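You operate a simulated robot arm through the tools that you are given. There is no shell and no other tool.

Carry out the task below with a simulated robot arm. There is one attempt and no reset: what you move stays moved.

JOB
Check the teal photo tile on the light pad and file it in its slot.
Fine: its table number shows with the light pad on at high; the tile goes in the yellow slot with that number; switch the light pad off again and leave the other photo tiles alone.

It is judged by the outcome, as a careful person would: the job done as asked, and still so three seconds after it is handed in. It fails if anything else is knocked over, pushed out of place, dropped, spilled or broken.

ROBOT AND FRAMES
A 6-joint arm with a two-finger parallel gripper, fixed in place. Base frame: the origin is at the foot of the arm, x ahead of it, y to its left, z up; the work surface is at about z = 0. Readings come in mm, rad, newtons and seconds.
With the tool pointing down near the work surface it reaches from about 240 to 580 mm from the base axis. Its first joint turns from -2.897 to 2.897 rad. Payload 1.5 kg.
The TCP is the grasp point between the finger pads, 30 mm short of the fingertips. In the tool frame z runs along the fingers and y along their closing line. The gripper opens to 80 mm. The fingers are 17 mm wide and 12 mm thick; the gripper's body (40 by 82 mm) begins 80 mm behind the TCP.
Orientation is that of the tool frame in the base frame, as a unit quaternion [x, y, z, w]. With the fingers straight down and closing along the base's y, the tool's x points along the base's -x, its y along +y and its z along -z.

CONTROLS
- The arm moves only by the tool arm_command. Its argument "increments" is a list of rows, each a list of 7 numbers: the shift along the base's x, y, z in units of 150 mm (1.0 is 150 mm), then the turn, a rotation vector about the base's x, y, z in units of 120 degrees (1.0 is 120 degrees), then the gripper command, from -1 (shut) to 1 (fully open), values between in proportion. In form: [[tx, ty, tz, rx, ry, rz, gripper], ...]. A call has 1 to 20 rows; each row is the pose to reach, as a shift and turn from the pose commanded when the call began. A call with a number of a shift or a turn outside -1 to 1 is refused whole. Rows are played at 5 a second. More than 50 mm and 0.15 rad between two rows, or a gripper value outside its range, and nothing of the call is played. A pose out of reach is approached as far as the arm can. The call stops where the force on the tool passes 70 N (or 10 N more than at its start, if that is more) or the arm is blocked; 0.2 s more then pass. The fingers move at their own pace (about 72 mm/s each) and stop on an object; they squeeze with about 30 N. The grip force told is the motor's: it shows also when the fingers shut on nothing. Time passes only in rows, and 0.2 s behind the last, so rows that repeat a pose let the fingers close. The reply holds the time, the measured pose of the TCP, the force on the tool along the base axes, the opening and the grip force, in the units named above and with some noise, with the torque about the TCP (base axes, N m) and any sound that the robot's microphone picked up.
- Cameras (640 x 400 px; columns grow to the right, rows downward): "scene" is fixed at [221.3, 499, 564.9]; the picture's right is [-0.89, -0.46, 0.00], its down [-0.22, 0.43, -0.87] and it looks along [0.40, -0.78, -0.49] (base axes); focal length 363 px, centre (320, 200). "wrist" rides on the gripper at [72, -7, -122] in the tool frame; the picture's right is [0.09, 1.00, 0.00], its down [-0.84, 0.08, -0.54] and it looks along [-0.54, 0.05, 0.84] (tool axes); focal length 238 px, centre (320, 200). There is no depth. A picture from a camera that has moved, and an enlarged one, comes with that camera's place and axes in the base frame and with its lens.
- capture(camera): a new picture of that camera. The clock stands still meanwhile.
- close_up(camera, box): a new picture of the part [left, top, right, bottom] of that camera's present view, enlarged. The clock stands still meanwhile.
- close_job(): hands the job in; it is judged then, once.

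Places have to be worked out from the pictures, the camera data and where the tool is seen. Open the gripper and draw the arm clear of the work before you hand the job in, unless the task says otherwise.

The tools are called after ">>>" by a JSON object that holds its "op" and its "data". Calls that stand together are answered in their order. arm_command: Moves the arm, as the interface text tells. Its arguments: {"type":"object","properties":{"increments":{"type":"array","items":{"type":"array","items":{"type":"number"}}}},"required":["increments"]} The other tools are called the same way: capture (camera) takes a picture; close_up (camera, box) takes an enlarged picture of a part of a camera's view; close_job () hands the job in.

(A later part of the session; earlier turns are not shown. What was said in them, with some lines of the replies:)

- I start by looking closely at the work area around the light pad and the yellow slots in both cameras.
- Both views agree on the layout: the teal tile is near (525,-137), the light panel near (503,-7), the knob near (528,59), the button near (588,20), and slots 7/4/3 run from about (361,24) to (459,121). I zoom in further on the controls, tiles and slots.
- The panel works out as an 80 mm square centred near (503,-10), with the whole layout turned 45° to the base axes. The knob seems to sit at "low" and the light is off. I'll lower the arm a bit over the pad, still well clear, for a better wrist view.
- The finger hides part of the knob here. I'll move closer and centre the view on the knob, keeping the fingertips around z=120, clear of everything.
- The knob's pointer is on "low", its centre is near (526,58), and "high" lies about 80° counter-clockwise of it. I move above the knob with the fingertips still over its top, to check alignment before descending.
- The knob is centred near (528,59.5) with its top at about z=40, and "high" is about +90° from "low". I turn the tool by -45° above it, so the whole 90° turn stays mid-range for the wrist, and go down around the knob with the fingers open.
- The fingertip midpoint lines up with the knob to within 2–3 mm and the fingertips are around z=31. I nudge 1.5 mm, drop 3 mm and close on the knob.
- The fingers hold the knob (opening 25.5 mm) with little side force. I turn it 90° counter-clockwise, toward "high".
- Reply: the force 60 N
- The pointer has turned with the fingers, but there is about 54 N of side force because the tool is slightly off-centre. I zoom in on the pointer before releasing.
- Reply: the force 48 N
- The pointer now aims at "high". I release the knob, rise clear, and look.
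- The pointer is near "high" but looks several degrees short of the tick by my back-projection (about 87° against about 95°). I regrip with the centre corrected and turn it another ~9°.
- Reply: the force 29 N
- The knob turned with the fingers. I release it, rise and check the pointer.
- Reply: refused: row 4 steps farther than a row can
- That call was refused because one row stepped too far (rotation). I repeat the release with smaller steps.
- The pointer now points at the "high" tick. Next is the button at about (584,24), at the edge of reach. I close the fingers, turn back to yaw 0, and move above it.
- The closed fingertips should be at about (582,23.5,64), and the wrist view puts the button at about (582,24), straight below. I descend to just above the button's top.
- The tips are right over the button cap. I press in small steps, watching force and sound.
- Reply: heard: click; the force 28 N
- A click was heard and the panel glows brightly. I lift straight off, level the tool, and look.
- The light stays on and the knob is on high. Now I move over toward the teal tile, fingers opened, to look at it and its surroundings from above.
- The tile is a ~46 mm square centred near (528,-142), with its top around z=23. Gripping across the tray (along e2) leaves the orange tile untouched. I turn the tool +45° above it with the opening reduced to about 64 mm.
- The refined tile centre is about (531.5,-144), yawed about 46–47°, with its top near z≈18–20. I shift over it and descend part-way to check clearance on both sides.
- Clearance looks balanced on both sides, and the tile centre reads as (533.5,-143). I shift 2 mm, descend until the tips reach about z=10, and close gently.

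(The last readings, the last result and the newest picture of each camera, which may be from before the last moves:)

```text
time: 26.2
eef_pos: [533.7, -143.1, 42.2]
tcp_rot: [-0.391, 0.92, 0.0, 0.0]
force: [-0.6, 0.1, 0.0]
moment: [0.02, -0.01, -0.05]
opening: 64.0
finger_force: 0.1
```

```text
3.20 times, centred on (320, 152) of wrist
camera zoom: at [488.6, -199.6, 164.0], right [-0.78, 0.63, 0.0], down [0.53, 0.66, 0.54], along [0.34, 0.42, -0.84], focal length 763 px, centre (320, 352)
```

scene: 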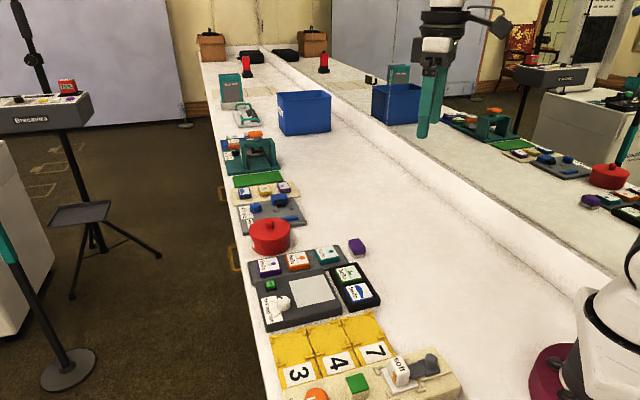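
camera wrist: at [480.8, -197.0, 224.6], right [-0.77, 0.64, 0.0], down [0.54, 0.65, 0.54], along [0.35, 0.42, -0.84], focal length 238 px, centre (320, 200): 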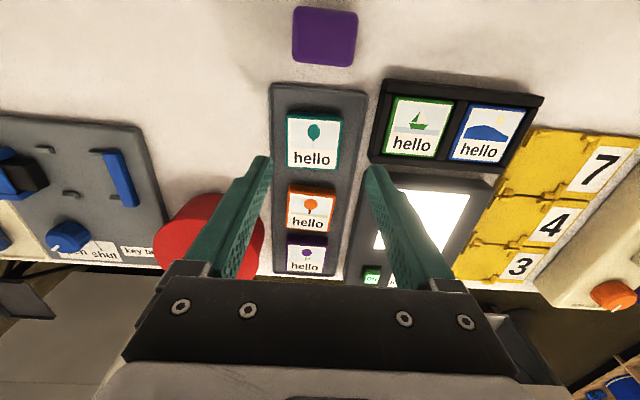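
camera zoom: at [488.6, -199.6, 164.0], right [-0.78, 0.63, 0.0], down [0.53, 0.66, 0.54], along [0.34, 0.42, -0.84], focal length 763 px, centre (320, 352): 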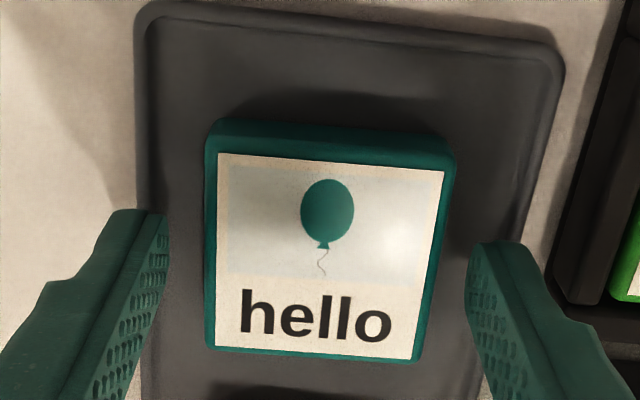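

The fingers straddle the tile cleanly. I go 2 mm lower and close on it.

>>> {"op": "arm_command", "data": {"increments": [[0, 0, -0.015, 0, 0, 0, 0.6], [0, 0, -0.015, 0, 0, 0, 0.3], [0, 0, -0.015, 0, 0, 0, 0.1], [0, 0, -0.015, 0, 0, 0, -1], [0, 0, -0.015, 0, 0, 0, -1]]}}

>>> {"op": "close_up", "data": {"camera": "wrist", "box": [220, 90, 420, 215]}}

```text
time: 27.4
eef_pos: [533.4, -142.8, 40.7]
tcp_rot: [-0.39, 0.921, 0.001, 0.0]
force: [0.6, 0.2, 0.2]
moment: [0.0, -0.02, 0.0]
opening: 49.0
finger_force: 30.2
```

```text
3.20 times, centred on (320, 152) of wrist
camera zoom: at [488.1, -199.5, 161.9], right [-0.78, 0.63, 0.0], down [0.53, 0.66, 0.54], along [0.34, 0.42, -0.84], focal length 763 px, centre (320, 352)
```

zoom: 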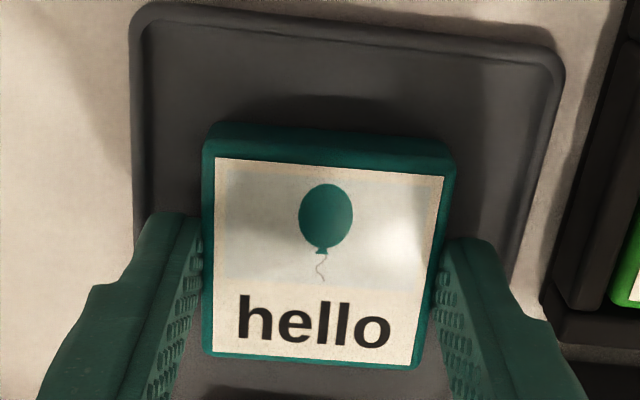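

The tile is held (opening 49 mm). I lift it and carry it above the centre of the panel, about (502,-9).

>>> {"op": "arm_command", "data": {"increments": [[0, 0, 0.15, 0, 0, 0, -1], [0, 0, 0.35, 0, 0, 0, -1], [0, 0, 0.5, 0, 0, 0, -1], [-0.05, 0.2, 0.5, 0, 0, 0, -1], [-0.1, 0.4, 0.5, 0, 0, 0, -1], [-0.15, 0.6, 0.5, 0, 0, 0, -1], [-0.2, 0.8, 0.5, 0, 0, 0, -1], [-0.21, 0.89, 0.4, 0, 0, 0, -1], [-0.21, 0.89, 0.3, 0, 0, 0, -1], [-0.21, 0.89, 0.3, 0, 0, 0, -1]]}}

>>> {"op": "capture", "data": {"camera": "wrist"}}

>>> {"op": "close_up", "data": {"camera": "scene", "box": [230, 225, 390, 325]}}

```text
time: 29.6
eef_pos: [503.3, -9.3, 86.1]
tcp_rot: [-0.39, 0.921, 0.0, 0.0]
force: [-0.9, 0.3, -0.1]
moment: [0.01, 0.01, 0.0]
opening: 49.0
finger_force: 29.9
```

```text
taken
camera wrist: at [457.2, -66.1, 206.6], right [-0.78, 0.63, 0.0], down [0.53, 0.65, 0.54], along [0.34, 0.42, -0.84], focal length 238 px, centre (320, 200)
```

wrist: 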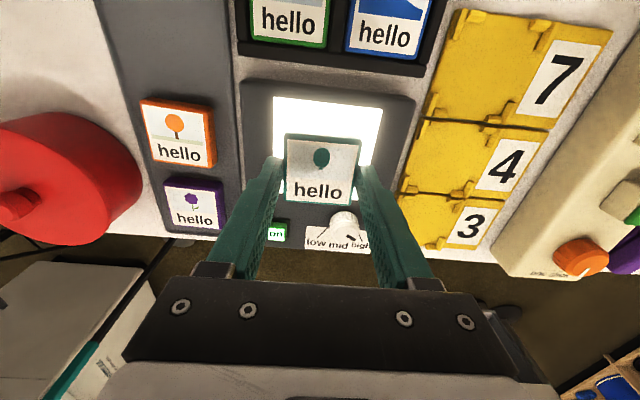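

```text
4.00 times, centred on (310, 275) of scene
camera zoom: at [221.3, 499.0, 564.9], right [-0.89, -0.46, 0.0], down [-0.22, 0.43, -0.87], along [0.4, -0.78, -0.49], focal length 1453 px, centre (360, -100)
```

zoom: 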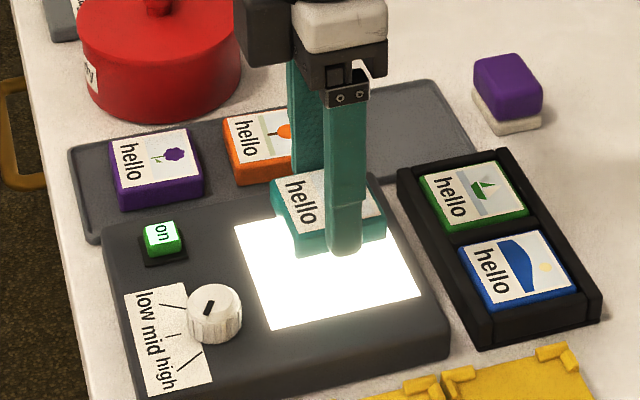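

The tile is over the panel. I lower it close to the surface and then feel for contact in small steps.

>>> {"op": "arm_command", "data": {"increments": [[-0.007, 0, -0.08, 0, 0, 0, -1], [-0.007, 0, -0.14, 0, 0, 0, -1], [-0.007, 0, -0.155, 0, 0, 0, -1], [-0.007, 0, -0.155, 0, 0, 0, -1]]}}

>>> {"op": "close_up", "data": {"camera": "scene", "box": [230, 225, 390, 325]}}

```text
time: 30.6
eef_pos: [501.1, -10.0, 61.9]
tcp_rot: [-0.391, 0.92, 0.001, 0.0]
force: [0.0, -0.6, -0.4]
moment: [-0.01, -0.03, 0.02]
opening: 48.9
finger_force: 29.4
```

```text
4.00 times, centred on (310, 275) of scene
camera zoom: at [221.3, 499.0, 564.9], right [-0.89, -0.46, 0.0], down [-0.22, 0.43, -0.87], along [0.4, -0.78, -0.49], focal length 1453 px, centre (360, -100)
```

zoom: 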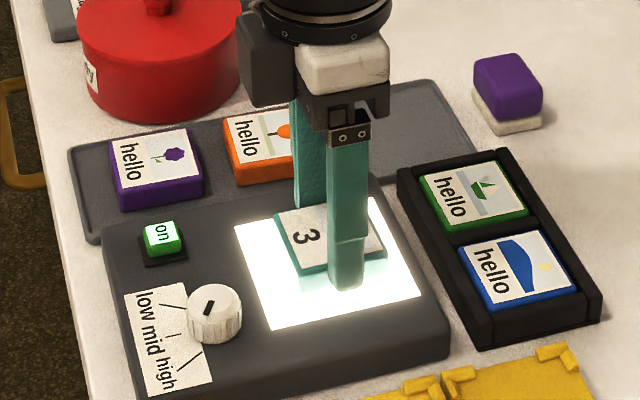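

A "3" starts to show on the tile, though the finger hides part of it. I continue down to set it on the panel and see it fully.

>>> {"op": "arm_command", "data": {"increments": [[0, 0, -0.01, 0, 0, 0, -1], [0, 0, -0.02, 0, 0, 0, -1]]}}

>>> {"op": "close_up", "data": {"camera": "wrist", "box": [220, 90, 420, 215]}}

```text
time: 31.2
eef_pos: [501.7, -10.4, 60.5]
tcp_rot: [-0.39, 0.921, 0.0, 0.001]
force: [-8.1, -1.0, 22.5]
moment: [-0.07, 0.4, -0.03]
opening: 48.8
finger_force: 30.0
```

```text
3.20 times, centred on (320, 152) of wrist
camera zoom: at [456.1, -66.3, 181.6], right [-0.78, 0.63, 0.0], down [0.53, 0.65, 0.54], along [0.34, 0.42, -0.84], focal length 763 px, centre (320, 352)
```

zoom: 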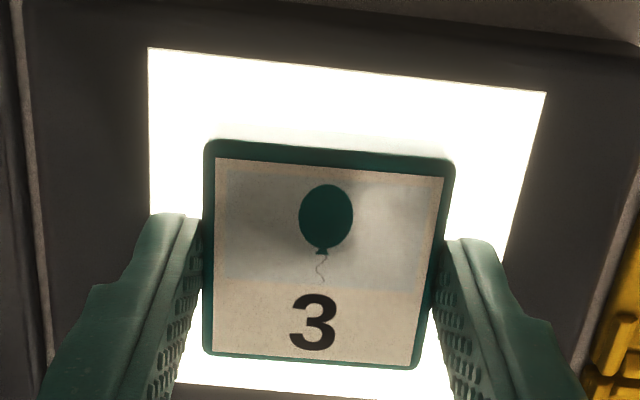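

The tile is on the panel (contact at z≈60.8) and shows a clear "3". I release it briefly so it rests on the pad, and check the number again from both cameras.

>>> {"op": "arm_command", "data": {"increments": [[0, 0, 0.015, 0, 0, 0, 0.45], [0, 0, 0.015, 0, 0, 0, 0.45], [0, 0, 0.2, 0, 0, 0, 0.45], [0, 0, 0.5, 0, 0, 0, 0.45], [0, 0, 0.5, 0, 0, 0, 0.45]]}}

>>> {"op": "close_up", "data": {"camera": "wrist", "box": [220, 90, 420, 215]}}

>>> {"op": "close_up", "data": {"camera": "scene", "box": [230, 225, 390, 325]}}

>>> {"op": "capture", "data": {"camera": "wrist"}}

```text
time: 32.4
eef_pos: [501.5, -10.5, 134.7]
tcp_rot: [-0.391, 0.92, 0.0, 0.0]
force: [-0.1, -0.3, -0.2]
moment: [0.0, -0.01, 0.01]
opening: 57.8
finger_force: 0.0
```

```text
3.20 times, centred on (320, 152) of wrist
camera zoom: at [456.0, -66.8, 255.6], right [-0.78, 0.63, 0.0], down [0.53, 0.66, 0.54], along [0.34, 0.42, -0.84], focal length 763 px, centre (320, 352)
```

zoom: 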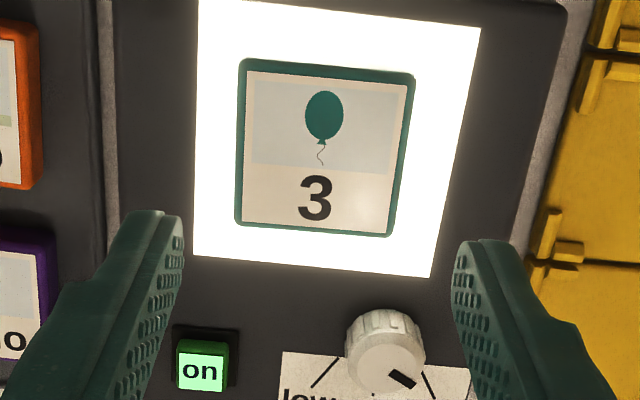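

```text
4.00 times, centred on (310, 275) of scene
camera zoom: at [221.3, 499.0, 564.9], right [-0.89, -0.46, 0.0], down [-0.22, 0.43, -0.87], along [0.4, -0.78, -0.49], focal length 1453 px, centre (360, -100)
```

zoom: 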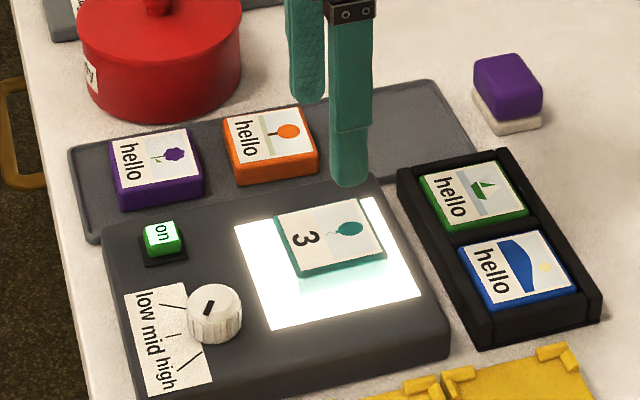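

```text
taken
camera wrist: at [456.0, -66.8, 255.6], right [-0.78, 0.63, 0.0], down [0.53, 0.66, 0.54], along [0.34, 0.42, -0.84], focal length 238 px, centre (320, 200)
```

wrist: 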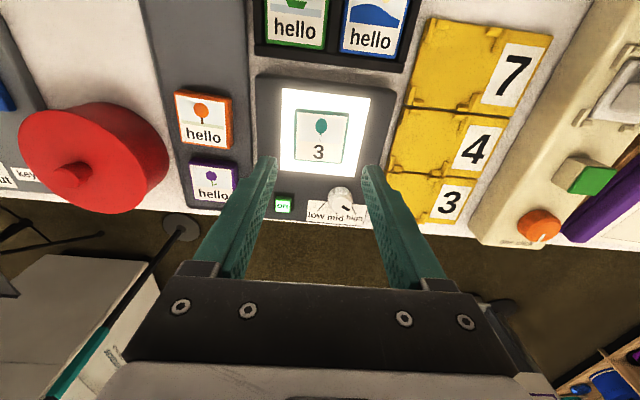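

Confirmed: with the pad on at high, the tile's table number is 3. Before picking it up, I look closely at yellow slot 3 to locate it exactly.

>>> {"op": "arm_command", "data": {"increments": [[-0.15, 0.1, 0.05, 0, 0, 0, 1], [-0.3, 0.2, 0.05, 0, 0, 0, 1], [-0.45, 0.3, 0.05, 0, 0, 0, 1], [-0.65, 0.41, 0.05, 0, 0, 0, 1], [-0.65, 0.41, 0.05, 0, 0, 0, 1]]}}

>>> {"op": "capture", "data": {"camera": "wrist"}}

>>> {"op": "close_up", "data": {"camera": "wrist", "box": [240, 120, 400, 240]}}

>>> {"op": "close_up", "data": {"camera": "scene", "box": [250, 300, 380, 390]}}

```text
time: 33.6
eef_pos: [401.9, 51.5, 141.2]
tcp_rot: [-0.39, 0.921, 0.0, 0.001]
force: [-0.2, 0.0, -0.4]
moment: [0.01, 0.03, -0.02]
opening: 79.9
finger_force: 0.1
```

```text
taken
camera wrist: at [357.2, -4.7, 262.8], right [-0.78, 0.63, 0.0], down [0.53, 0.66, 0.54], along [0.34, 0.42, -0.84], focal length 238 px, centre (320, 200)
```

wrist: 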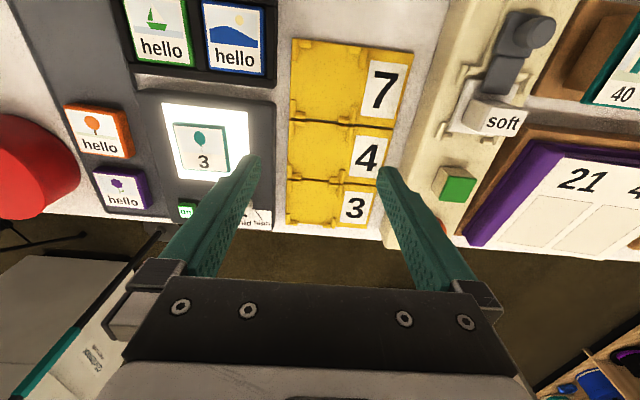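

```text
3.33 times, centred on (320, 180) of wrist
camera zoom: at [357.2, -4.7, 262.8], right [-0.78, 0.63, 0.0], down [0.53, 0.66, 0.54], along [0.34, 0.42, -0.84], focal length 794 px, centre (320, 267)
```

zoom: 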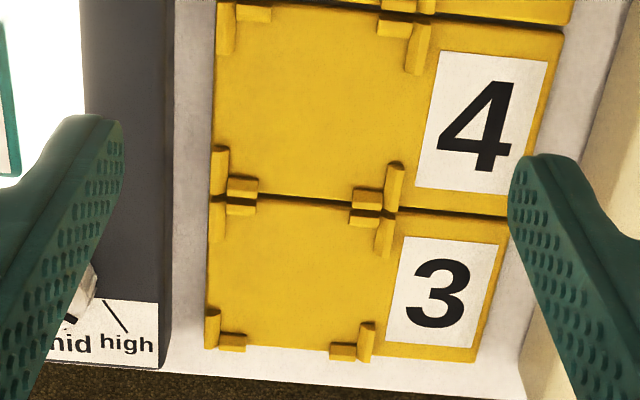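

```text
4.44 times, centred on (315, 345) of scene
camera zoom: at [221.3, 499.0, 564.9], right [-0.89, -0.46, 0.0], down [-0.22, 0.43, -0.87], along [0.4, -0.78, -0.49], focal length 1614 px, centre (342, -444)
```

zoom: 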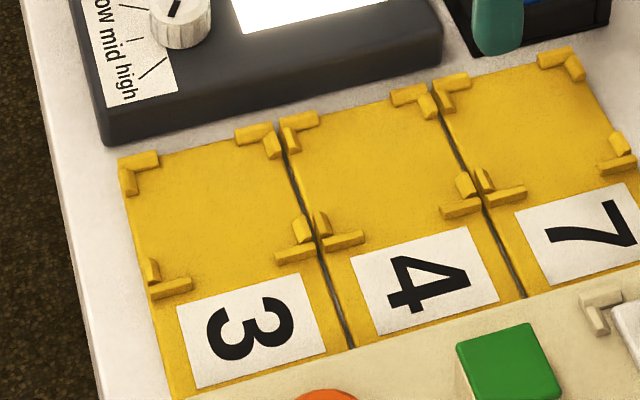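

Slot 3's pocket works out at about (473.5,122) from both cameras, about 56 mm across against the 49 mm tile, and square to the tile. I return over the tile on the panel with the fingers open about 62 mm and descend to the same grip height.

>>> {"op": "arm_command", "data": {"increments": [[0.15, -0.1, 0, 0, 0, 0, 0.55], [0.3, -0.2, 0, 0, 0, 0, 0.55], [0.45, -0.3, 0, 0, 0, 0, 0.55], [0.65, -0.41, -0.05, 0, 0, 0, 0.55], [0.65, -0.41, -0.2, 0, 0, 0, 0.55], [0.65, -0.41, -0.4, 0, 0, 0, 0.55], [0.648, -0.413, -0.52, 0, 0, 0, 0.55], [0.648, -0.413, -0.53, 0, 0, 0, 0.55], [0.648, -0.413, -0.53, 0, 0, 0, 0.55]]}}

>>> {"op": "close_up", "data": {"camera": "wrist", "box": [220, 90, 420, 215]}}

>>> {"op": "close_up", "data": {"camera": "scene", "box": [230, 225, 390, 325]}}

```text
time: 35.6
eef_pos: [501.5, -11.7, 61.4]
tcp_rot: [-0.391, 0.92, 0.0, 0.0]
force: [0.1, 0.6, -0.6]
moment: [0.03, -0.01, 0.01]
opening: 62.0
finger_force: 0.1
```

```text
3.20 times, centred on (320, 152) of wrist
camera zoom: at [455.9, -66.6, 183.8], right [-0.78, 0.63, 0.0], down [0.53, 0.66, 0.54], along [0.34, 0.42, -0.84], focal length 763 px, centre (320, 352)
```

zoom: 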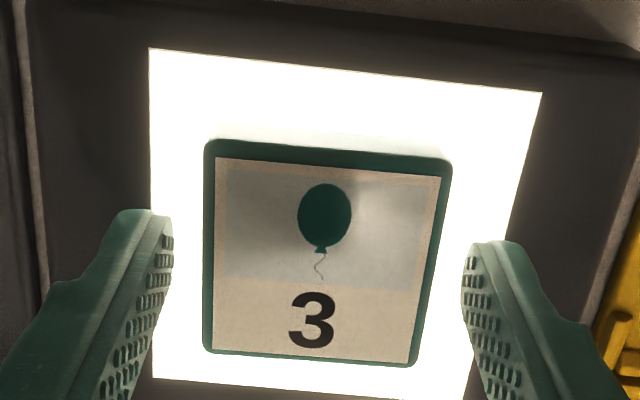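

```text
4.00 times, centred on (310, 275) of scene
camera zoom: at [221.3, 499.0, 564.9], right [-0.89, -0.46, 0.0], down [-0.22, 0.43, -0.87], along [0.4, -0.78, -0.49], focal length 1453 px, centre (360, -100)
```

zoom: 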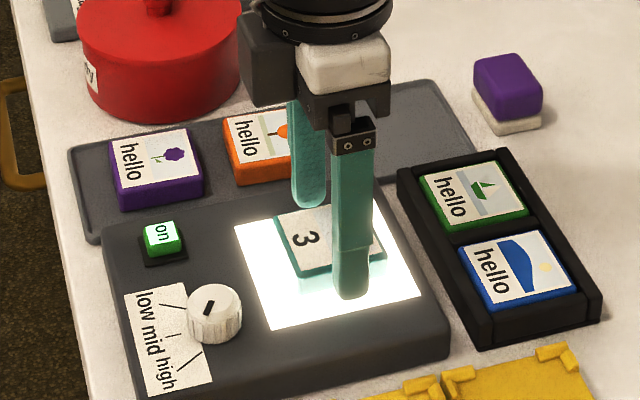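

The tile sits between the fingers as before. I close, lift to z≈116 and carry it above slot 3.

>>> {"op": "arm_command", "data": {"increments": [[0, 0, 0, 0, 0, 0, 0.2], [0, 0, 0, 0, 0, 0, -1], [0, 0, 0, 0, 0, 0, -1], [0, 0, 0, 0, 0, 0, -1], [0, 0, 0.15, 0, 0, 0, -1], [0, 0, 0.37, 0, 0, 0, -1], [-0.04, 0.2, 0.37, 0, 0, 0, -1], [-0.08, 0.4, 0.37, 0, 0, 0, -1], [-0.12, 0.6, 0.37, 0, 0, 0, -1], [-0.16, 0.8, 0.37, 0, 0, 0, -1], [-0.182, 0.89, 0.3, 0, 0, 0, -1], [-0.182, 0.89, 0.1, 0, 0, 0, -1], [-0.182, 0.89, 0.1, 0, 0, 0, -1]]}}

>>> {"op": "close_up", "data": {"camera": "wrist", "box": [220, 90, 420, 215]}}

>>> {"op": "close_up", "data": {"camera": "scene", "box": [250, 290, 394, 380]}}

```text
time: 38.4
eef_pos: [473.6, 124.0, 75.5]
tcp_rot: [-0.391, 0.92, 0.0, -0.001]
force: [-0.5, 0.1, -0.5]
moment: [0.04, -0.01, -0.05]
opening: 49.3
finger_force: 29.9
```

```text
3.20 times, centred on (320, 152) of wrist
camera zoom: at [427.8, 67.2, 197.7], right [-0.78, 0.63, 0.0], down [0.53, 0.66, 0.54], along [0.34, 0.42, -0.84], focal length 763 px, centre (320, 352)
```

zoom: 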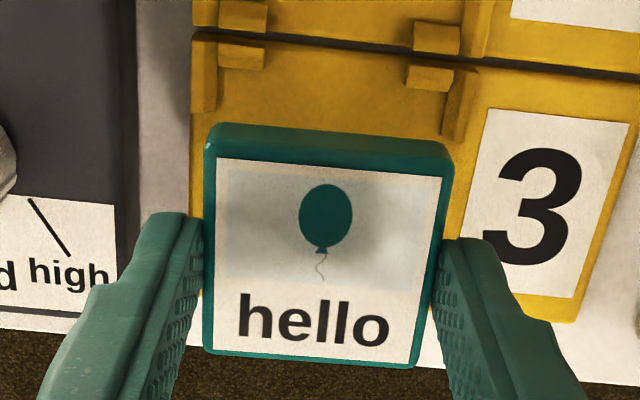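

```text
4.44 times, centred on (322, 335) of scene
camera zoom: at [221.3, 499.0, 564.9], right [-0.89, -0.46, 0.0], down [-0.22, 0.43, -0.87], along [0.4, -0.78, -0.49], focal length 1614 px, centre (311, -400)
```

zoom: 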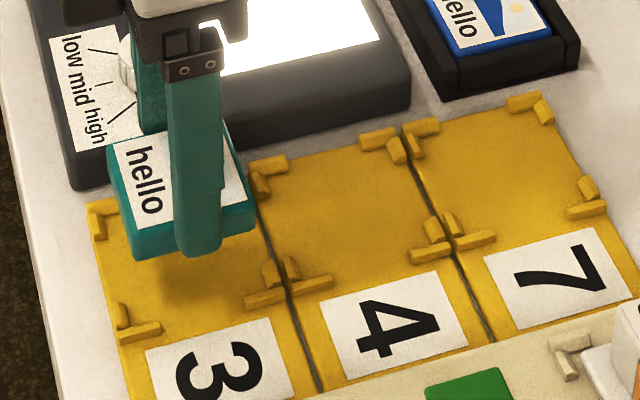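

The tile is over slot 3, with my estimates of tile and pocket centres agreeing within about 1 mm. I lower to just above the corner tabs and check.

>>> {"op": "arm_command", "data": {"increments": [[0, -0.004, -0.08, 0, 0, 0, -1], [0, -0.004, -0.15, 0, 0, 0, -1], [0, -0.004, -0.167, 0, 0, 0, -1], [0, -0.004, -0.167, 0, 0, 0, -1]]}}

>>> {"op": "close_up", "data": {"camera": "wrist", "box": [220, 90, 420, 215]}}

>>> {"op": "close_up", "data": {"camera": "scene", "box": [250, 310, 346, 370]}}

```text
time: 39.4
eef_pos: [474.0, 120.9, 50.2]
tcp_rot: [-0.39, 0.921, 0.0, 0.0]
force: [-0.1, -0.1, -0.2]
moment: [-0.02, -0.02, 0.0]
opening: 49.0
finger_force: 29.9
```

```text
3.20 times, centred on (320, 152) of wrist
camera zoom: at [428.3, 66.4, 173.4], right [-0.78, 0.63, 0.0], down [0.53, 0.66, 0.54], along [0.34, 0.42, -0.84], focal length 763 px, centre (320, 352)
```

zoom: 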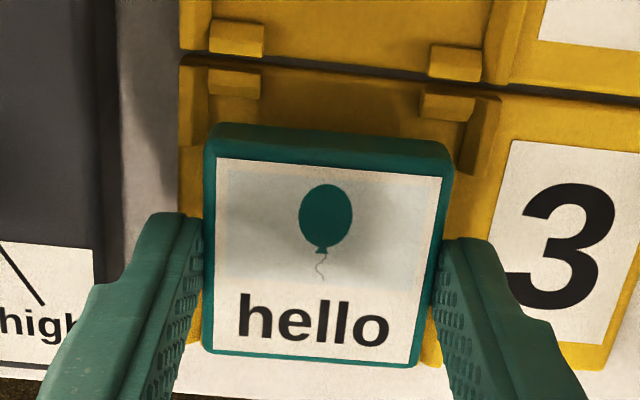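

```text
6.67 times, centred on (298, 340) of scene
camera zoom: at [221.3, 499.0, 564.9], right [-0.89, -0.46, 0.0], down [-0.22, 0.43, -0.87], along [0.4, -0.78, -0.49], focal length 2421 px, centre (467, -733)
```

zoom: 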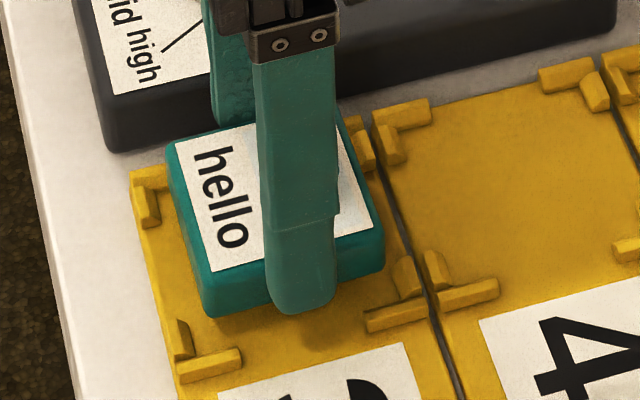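

The tile sits within about 1 mm of the pocket centre, with roughly 3 mm of play each way. I lower it in small steps until it seats.

>>> {"op": "arm_command", "data": {"increments": [[-0.003, 0.003, -0.025, 0, 0, 0, -1], [-0.003, 0.003, -0.045, 0, 0, 0, -1], [-0.003, 0.003, -0.06, 0, 0, 0, -1]]}}

>>> {"op": "close_up", "data": {"camera": "scene", "box": [250, 310, 346, 370]}}

>>> {"op": "close_up", "data": {"camera": "wrist", "box": [220, 90, 420, 215]}}

```text
time: 40.2
eef_pos: [472.7, 122.8, 44.8]
tcp_rot: [-0.389, 0.921, 0.0, 0.0]
force: [-4.1, -2.4, 15.2]
moment: [-0.07, 0.27, 0.04]
opening: 48.8
finger_force: 29.9
```

```text
6.67 times, centred on (298, 340) of scene
camera zoom: at [221.3, 499.0, 564.9], right [-0.89, -0.46, 0.0], down [-0.22, 0.43, -0.87], along [0.4, -0.78, -0.49], focal length 2421 px, centre (467, -733)
```

zoom: 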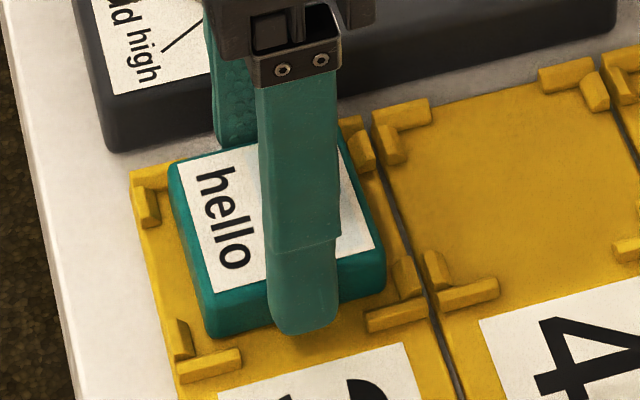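

```text
3.20 times, centred on (320, 152) of wrist
camera zoom: at [427.7, 66.7, 165.6], right [-0.78, 0.63, 0.0], down [0.53, 0.65, 0.54], along [0.34, 0.42, -0.84], focal length 763 px, centre (320, 352)
```

zoom: 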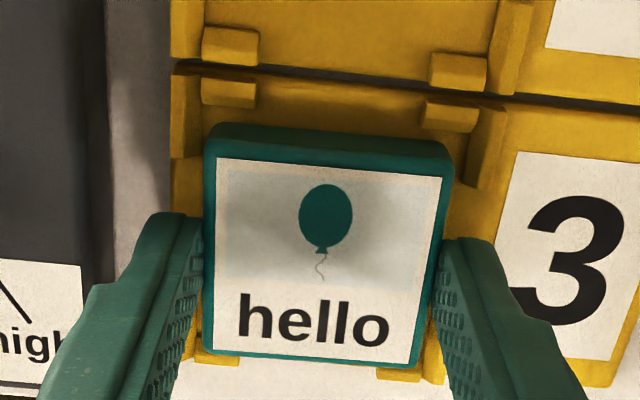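

Contact came at z≈45 with about 15 N. Before letting go I need to know whether it sits on the base or on a tab, so I zoom in tightly.

>>> {"op": "close_up", "data": {"camera": "scene", "box": [268, 332, 316, 370]}}

>>> {"op": "close_up", "data": {"camera": "wrist", "box": [265, 95, 385, 170]}}

>>> {"op": "close_up", "data": {"camera": "wrist", "box": [260, 170, 380, 220]}}

```text
10.53 times, centred on (292, 351) of scene
camera zoom: at [221.3, 499.0, 564.9], right [-0.89, -0.46, 0.0], down [-0.22, 0.43, -0.87], along [0.4, -0.78, -0.49], focal length 3823 px, centre (615, -1390)
```

zoom: 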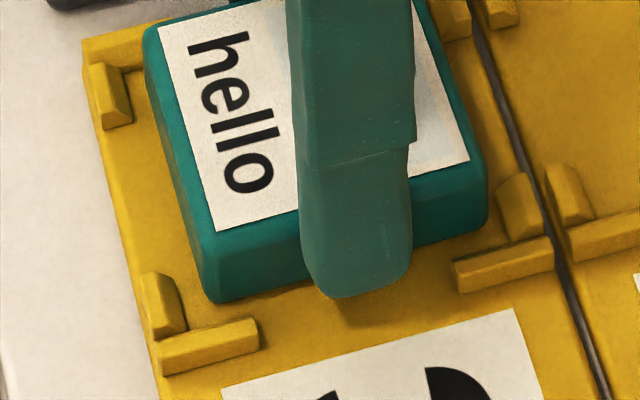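

```text
5.33 times, centred on (325, 132) of wrist
camera zoom: at [427.7, 66.7, 165.6], right [-0.78, 0.63, 0.0], down [0.53, 0.65, 0.54], along [0.34, 0.42, -0.84], focal length 1271 px, centre (293, 560)
```

zoom: 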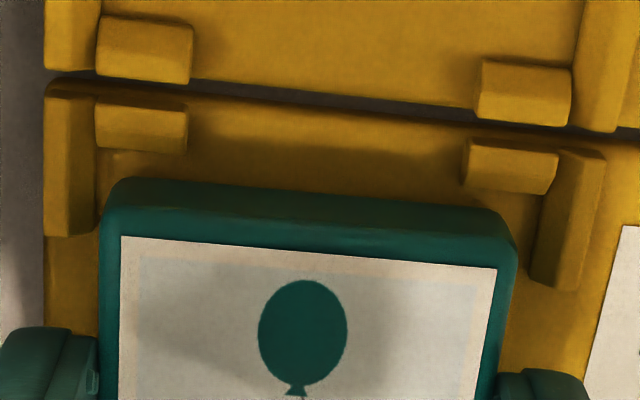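

```text
5.33 times, centred on (320, 195) of wrist
camera zoom: at [427.7, 66.7, 165.6], right [-0.78, 0.63, 0.0], down [0.53, 0.65, 0.54], along [0.34, 0.42, -0.84], focal length 1271 px, centre (320, 227)
```

zoom: 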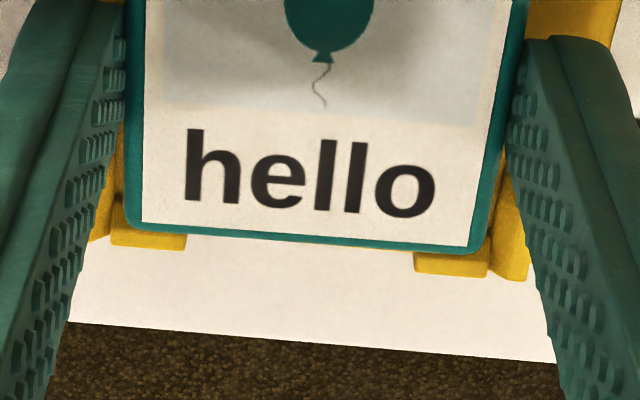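

Height triangulation (slot base z≈8, panel ≈25) matches the contact heights, so the tile is seated flat on the slot base inside all four corner tabs. I ease off the pressure, open slightly, and lift straight up.

>>> {"op": "arm_command", "data": {"increments": [[0, 0, 0.015, 0, 0, 0, -1], [0, 0, 0.02, 0, 0, 0, 0.4], [0, 0, 0.02, 0, 0, 0, 0.4], [0, 0, 0.02, 0, 0, 0, 0.4], [0, 0, 0.15, 0, 0, 0, 0.4], [0, 0, 0.4, 0, 0, 0, 0.4], [0, 0, 0.6, 0, 0, 0, 0.4], [0, 0, 0.6, 0, 0, 0, 0.4]]}}

>>> {"op": "close_up", "data": {"camera": "scene", "box": [250, 310, 346, 370]}}

>>> {"op": "close_up", "data": {"camera": "wrist", "box": [220, 90, 420, 215]}}

```text
time: 42.0
eef_pos: [473.3, 122.7, 132.1]
tcp_rot: [-0.39, 0.921, 0.0, 0.0]
force: [0.1, 0.3, -0.1]
moment: [-0.01, -0.02, -0.01]
opening: 56.1
finger_force: 0.1
```

```text
6.67 times, centred on (298, 340) of scene
camera zoom: at [221.3, 499.0, 564.9], right [-0.89, -0.46, 0.0], down [-0.22, 0.43, -0.87], along [0.4, -0.78, -0.49], focal length 2421 px, centre (467, -733)
```

zoom: 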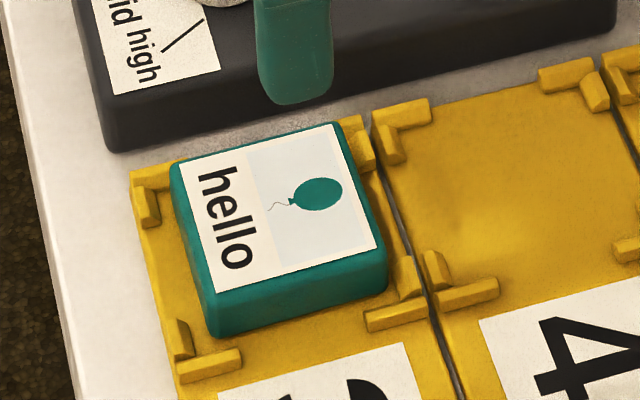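

```text
3.20 times, centred on (320, 152) of wrist
camera zoom: at [427.8, 66.5, 254.4], right [-0.78, 0.63, 0.0], down [0.53, 0.65, 0.54], along [0.34, 0.42, -0.84], focal length 763 px, centre (320, 352)
```

zoom: 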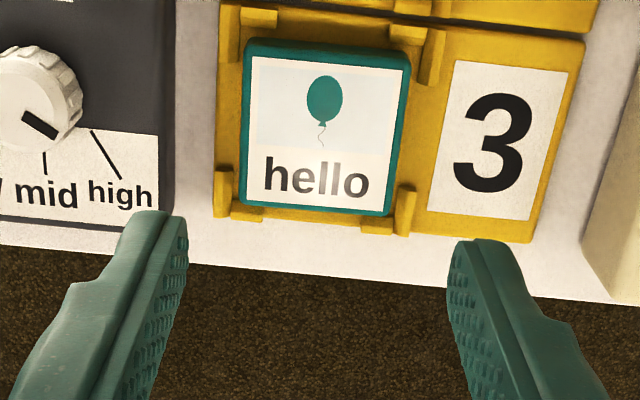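

The tile lies flat inside slot 3 within all four tabs. Now I go back to switch the pad off: close the fingers, turn to yaw 0, move above the button.

>>> {"op": "arm_command", "data": {"increments": [[0, 0, 0.05, 0, 0, -0.055, -1], [0.1, -0.1, 0.05, 0, 0, -0.11, -1], [0.2, -0.2, 0.05, 0, 0, -0.165, -1], [0.3, -0.3, 0.05, 0, 0, -0.22, -1], [0.4, -0.4, 0.05, 0, 0, -0.275, -1], [0.5, -0.5, 0.0, 0, 0, -0.33, -1], [0.6, -0.6, 0.0, 0, 0, -0.383, -1], [0.69, -0.66, -0.05, 0, 0, -0.383, -1], [0.69, -0.66, -0.05, 0, 0, -0.383, -1]]}}

>>> {"op": "arm_command", "data": {"increments": [[0, 0, 0, 0, -0.06, 0, -1], [0, 0, 0, 0, -0.125, 0, -1], [0, 0, -0.1, 0, -0.125, 0, -1], [0, 0, -0.2, 0, -0.125, 0, -1], [0, 0, -0.2, 0, -0.125, 0, -1]]}}

>>> {"op": "capture", "data": {"camera": "wrist"}}

>>> {"op": "close_up", "data": {"camera": "scene", "box": [230, 250, 390, 350]}}

```text
time: 44.0
eef_pos: [576.9, 24.4, 125.1]
tcp_rot: [0.002, 1.0, 0.0, 0.0]
force: [-0.7, -0.1, 0.6]
moment: [0.0, -0.01, 0.01]
opening: 0.2
finger_force: 21.0
```

```text
time: 45.2
eef_pos: [576.6, 24.2, 94.4]
tcp_rot: [0.0, 0.991, 0.0, 0.131]
force: [0.5, -0.3, -0.7]
moment: [-0.04, -0.02, 0.03]
opening: 0.1
finger_force: 21.5
```

```text
taken
camera wrist: at [475.5, 17.6, 194.0], right [-0.09, 1.0, -0.02], down [0.67, 0.08, 0.74], along [0.74, 0.05, -0.67], focal length 238 px, centre (320, 200)
```

wrist: 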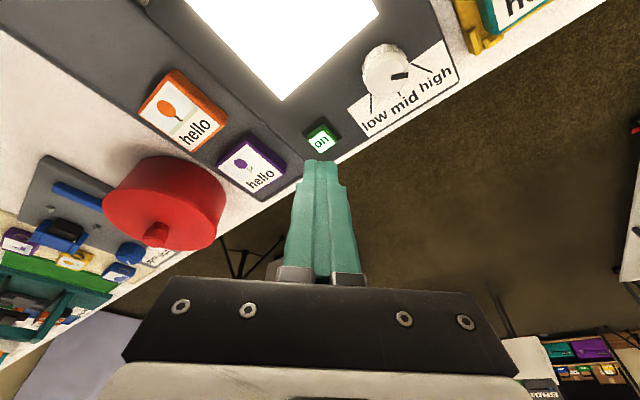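

```text
4.00 times, centred on (310, 300) of scene
camera zoom: at [221.3, 499.0, 564.9], right [-0.89, -0.46, 0.0], down [-0.22, 0.43, -0.87], along [0.4, -0.78, -0.49], focal length 1453 px, centre (360, -200)
```

zoom: 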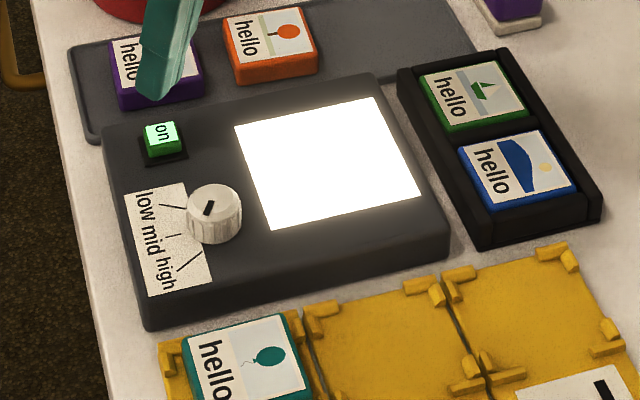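

Same alignment as the first press. I descend to just above the button and then press in small steps.

>>> {"op": "arm_command", "data": {"increments": [[0, 0, -0.08, 0, 0, 0, -1], [0, 0, -0.15, 0, 0, 0, -1], [0, 0, -0.205, 0, 0, 0, -1], [0, 0, -0.205, 0, 0, 0, -1]]}}

>>> {"op": "arm_command", "data": {"increments": [[0, 0, -0.013, 0, 0, 0, -1], [0, 0, -0.027, 0, 0, 0, -1], [0, 0, -0.04, 0, 0, 0, -1]]}}

>>> {"op": "close_up", "data": {"camera": "scene", "box": [230, 250, 390, 350]}}

```text
time: 46.2
eef_pos: [576.6, 24.0, 64.7]
tcp_rot: [0.001, 0.991, 0.0, 0.13]
force: [-0.6, -0.2, -0.1]
moment: [0.02, -0.02, -0.03]
opening: 0.1
finger_force: 20.8
```

```text
time: 47.0
eef_pos: [576.1, 23.5, 60.4]
tcp_rot: [-0.001, 0.991, 0.001, 0.131]
force: [-8.9, -0.5, 18.3]
moment: [-0.01, 0.28, 0.04]
opening: 0.0
finger_force: 21.6
heard: click
```

```text
4.00 times, centred on (310, 300) of scene
camera zoom: at [221.3, 499.0, 564.9], right [-0.89, -0.46, 0.0], down [-0.22, 0.43, -0.87], along [0.4, -0.78, -0.49], focal length 1453 px, centre (360, -200)
```

zoom: 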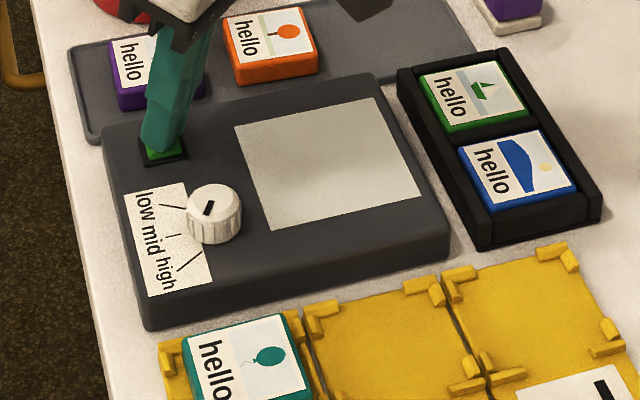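

A click was heard and the panel is dark. I lift straight off, retract the arm, open the gripper, and check everything.

>>> {"op": "arm_command", "data": {"increments": [[0, 0, 0.1, 0, 0, 0, -1], [0, 0, 0.3, 0, 0, 0, -1], [-0.1, 0, 0.5, 0, 0.06, 0, -1], [-0.3, 0, 0.7, 0, 0.125, 0, 0], [-0.5, -0.1, 0.9, 0, 0.125, 0, 1], [-0.75, -0.2, 1.0, 0, 0.125, 0, 1], [-1.0, -0.3, 1.0, 0, 0.125, 0, 1], [-1.0, -0.3, 1.0, 0, 0.125, 0, 1]]}}

>>> {"op": "capture", "data": {"camera": "scene"}}

>>> {"op": "close_up", "data": {"camera": "scene", "box": [230, 230, 450, 385]}}

>>> {"op": "close_up", "data": {"camera": "scene", "box": [265, 320, 325, 365]}}

>>> {"op": "capture", "data": {"camera": "wrist"}}

```text
time: 48.8
eef_pos: [426.6, -21.9, 208.1]
tcp_rot: [0.0, 1.0, 0.0, 0.0]
force: [0.4, -0.2, 0.7]
moment: [0.02, 0.02, 0.01]
opening: 79.9
finger_force: 0.0
```

```text
taken
```

scene: 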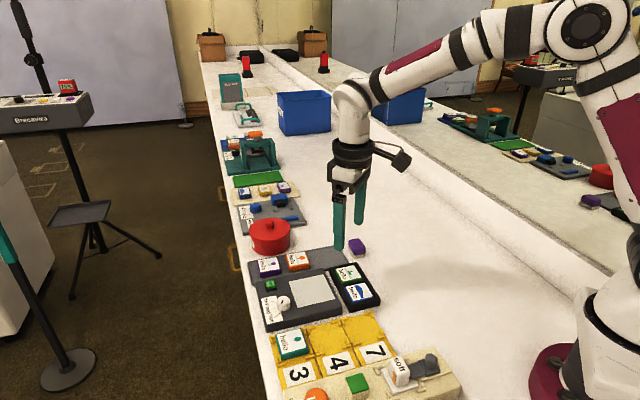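

```text
2.58 times, centred on (340, 308) of scene
camera zoom: at [221.3, 499.0, 564.9], right [-0.89, -0.46, 0.0], down [-0.22, 0.43, -0.87], along [0.4, -0.78, -0.49], focal length 937 px, centre (268, -77)
```

zoom: 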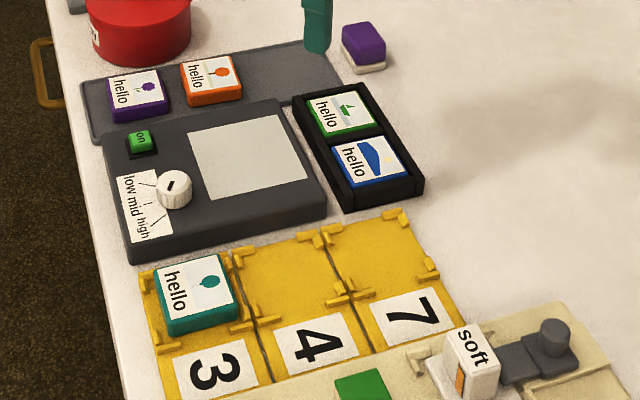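

```text
8.89 times, centred on (295, 342) of scene
camera zoom: at [221.3, 499.0, 564.9], right [-0.89, -0.46, 0.0], down [-0.22, 0.43, -0.87], along [0.4, -0.78, -0.49], focal length 3228 px, centre (542, -1067)
```

zoom: 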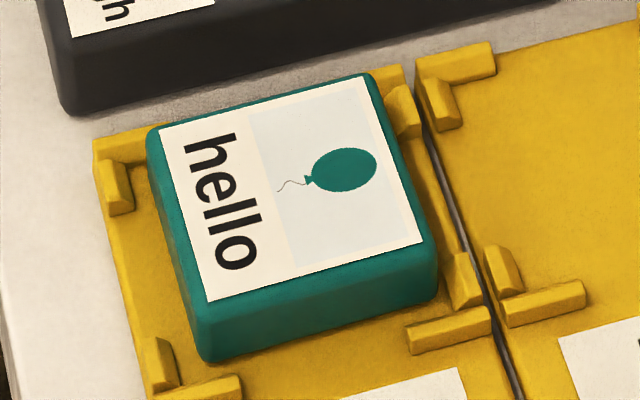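

```text
taken
camera wrist: at [354.8, -26.9, 330.2], right [-0.09, 1.0, 0.0], down [0.84, 0.08, 0.54], along [0.54, 0.05, -0.84], focal length 238 px, centre (320, 200)
```

wrist: 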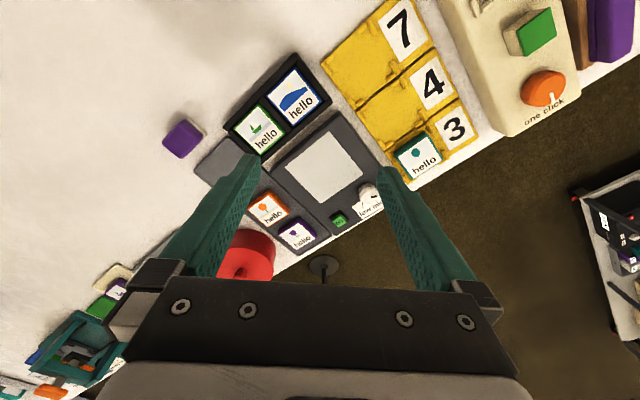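

The teal tile sits flat in slot 3, the pad is off, and the other tiles and objects are where they were. I draw the arm back and up a little further before handing in.

>>> {"op": "arm_command", "data": {"increments": [[-0.2, -0.1, 0.2, 0, 0, 0, 1], [-0.4, -0.2, 0.4, 0, 0, 0, 1], [-0.6, -0.4, 0.6, 0, 0, 0, 1], [-0.6, -0.6, 0.8, 0, 0, 0, 1], [-0.6, -0.6, 0.8, 0, 0, 0, 1]]}}

>>> {"op": "close_up", "data": {"camera": "scene", "box": [230, 230, 450, 385]}}

```text
refused: row 3 steps farther than a row can; nothing moved
```

```text
2.58 times, centred on (340, 308) of scene
camera zoom: at [221.3, 499.0, 564.9], right [-0.89, -0.46, 0.0], down [-0.22, 0.43, -0.87], along [0.4, -0.78, -0.49], focal length 937 px, centre (268, -77)
```

zoom: 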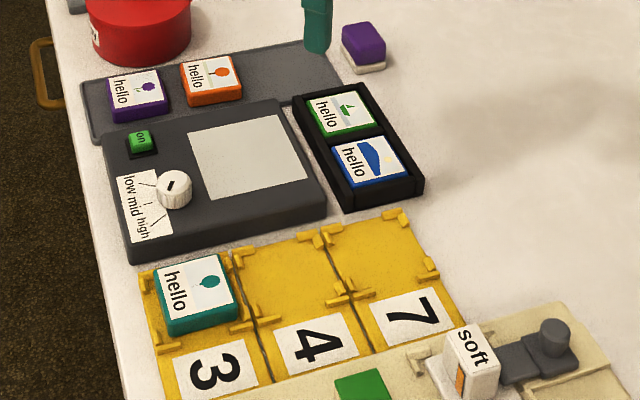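

That call was refused for too large a step. I retract with smaller steps.

>>> {"op": "arm_command", "data": {"increments": [[-0.15, -0.1, 0.15, 0, 0, 0, 1], [-0.3, -0.2, 0.3, 0, 0, 0, 1], [-0.45, -0.3, 0.45, 0, 0, 0, 1], [-0.6, -0.4, 0.6, 0, 0, 0, 1], [-0.6, -0.4, 0.6, 0, 0, 0, 1]]}}

>>> {"op": "capture", "data": {"camera": "scene"}}

```text
time: 50.0
eef_pos: [336.6, -79.8, 299.9]
tcp_rot: [0.0, 1.0, 0.0, 0.0]
force: [0.5, 0.3, -0.9]
moment: [0.01, 0.02, 0.02]
opening: 79.9
finger_force: 0.2
```

```text
taken
```

scene: 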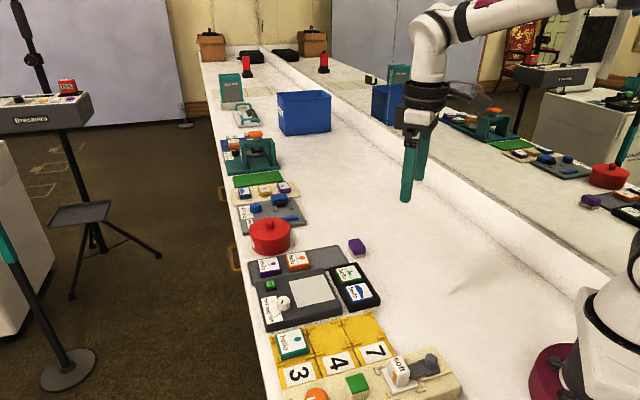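

The arm is clear with the gripper open, the tile is in slot 3, the light pad is off, and nothing else has moved. I hand the job in.

>>> {"op": "close_job", "data": {}}

```text
The job is handed in.
```

The teal tile is filed in yellow slot 3. With the light pad on at high it showed a clear "3", both while I held it and after I set it down on the panel.

- **Tile:** it sits flat on the slot base, inside all four corner tabs.
- **Light pad:** it is off again. I heard the click and the panel went dark. I left the knob at high; it was at low when I started.
- **Everything else:** the last pictures show the other photo tiles and nearby objects where they were. The arm is drawn back with the gripper open.
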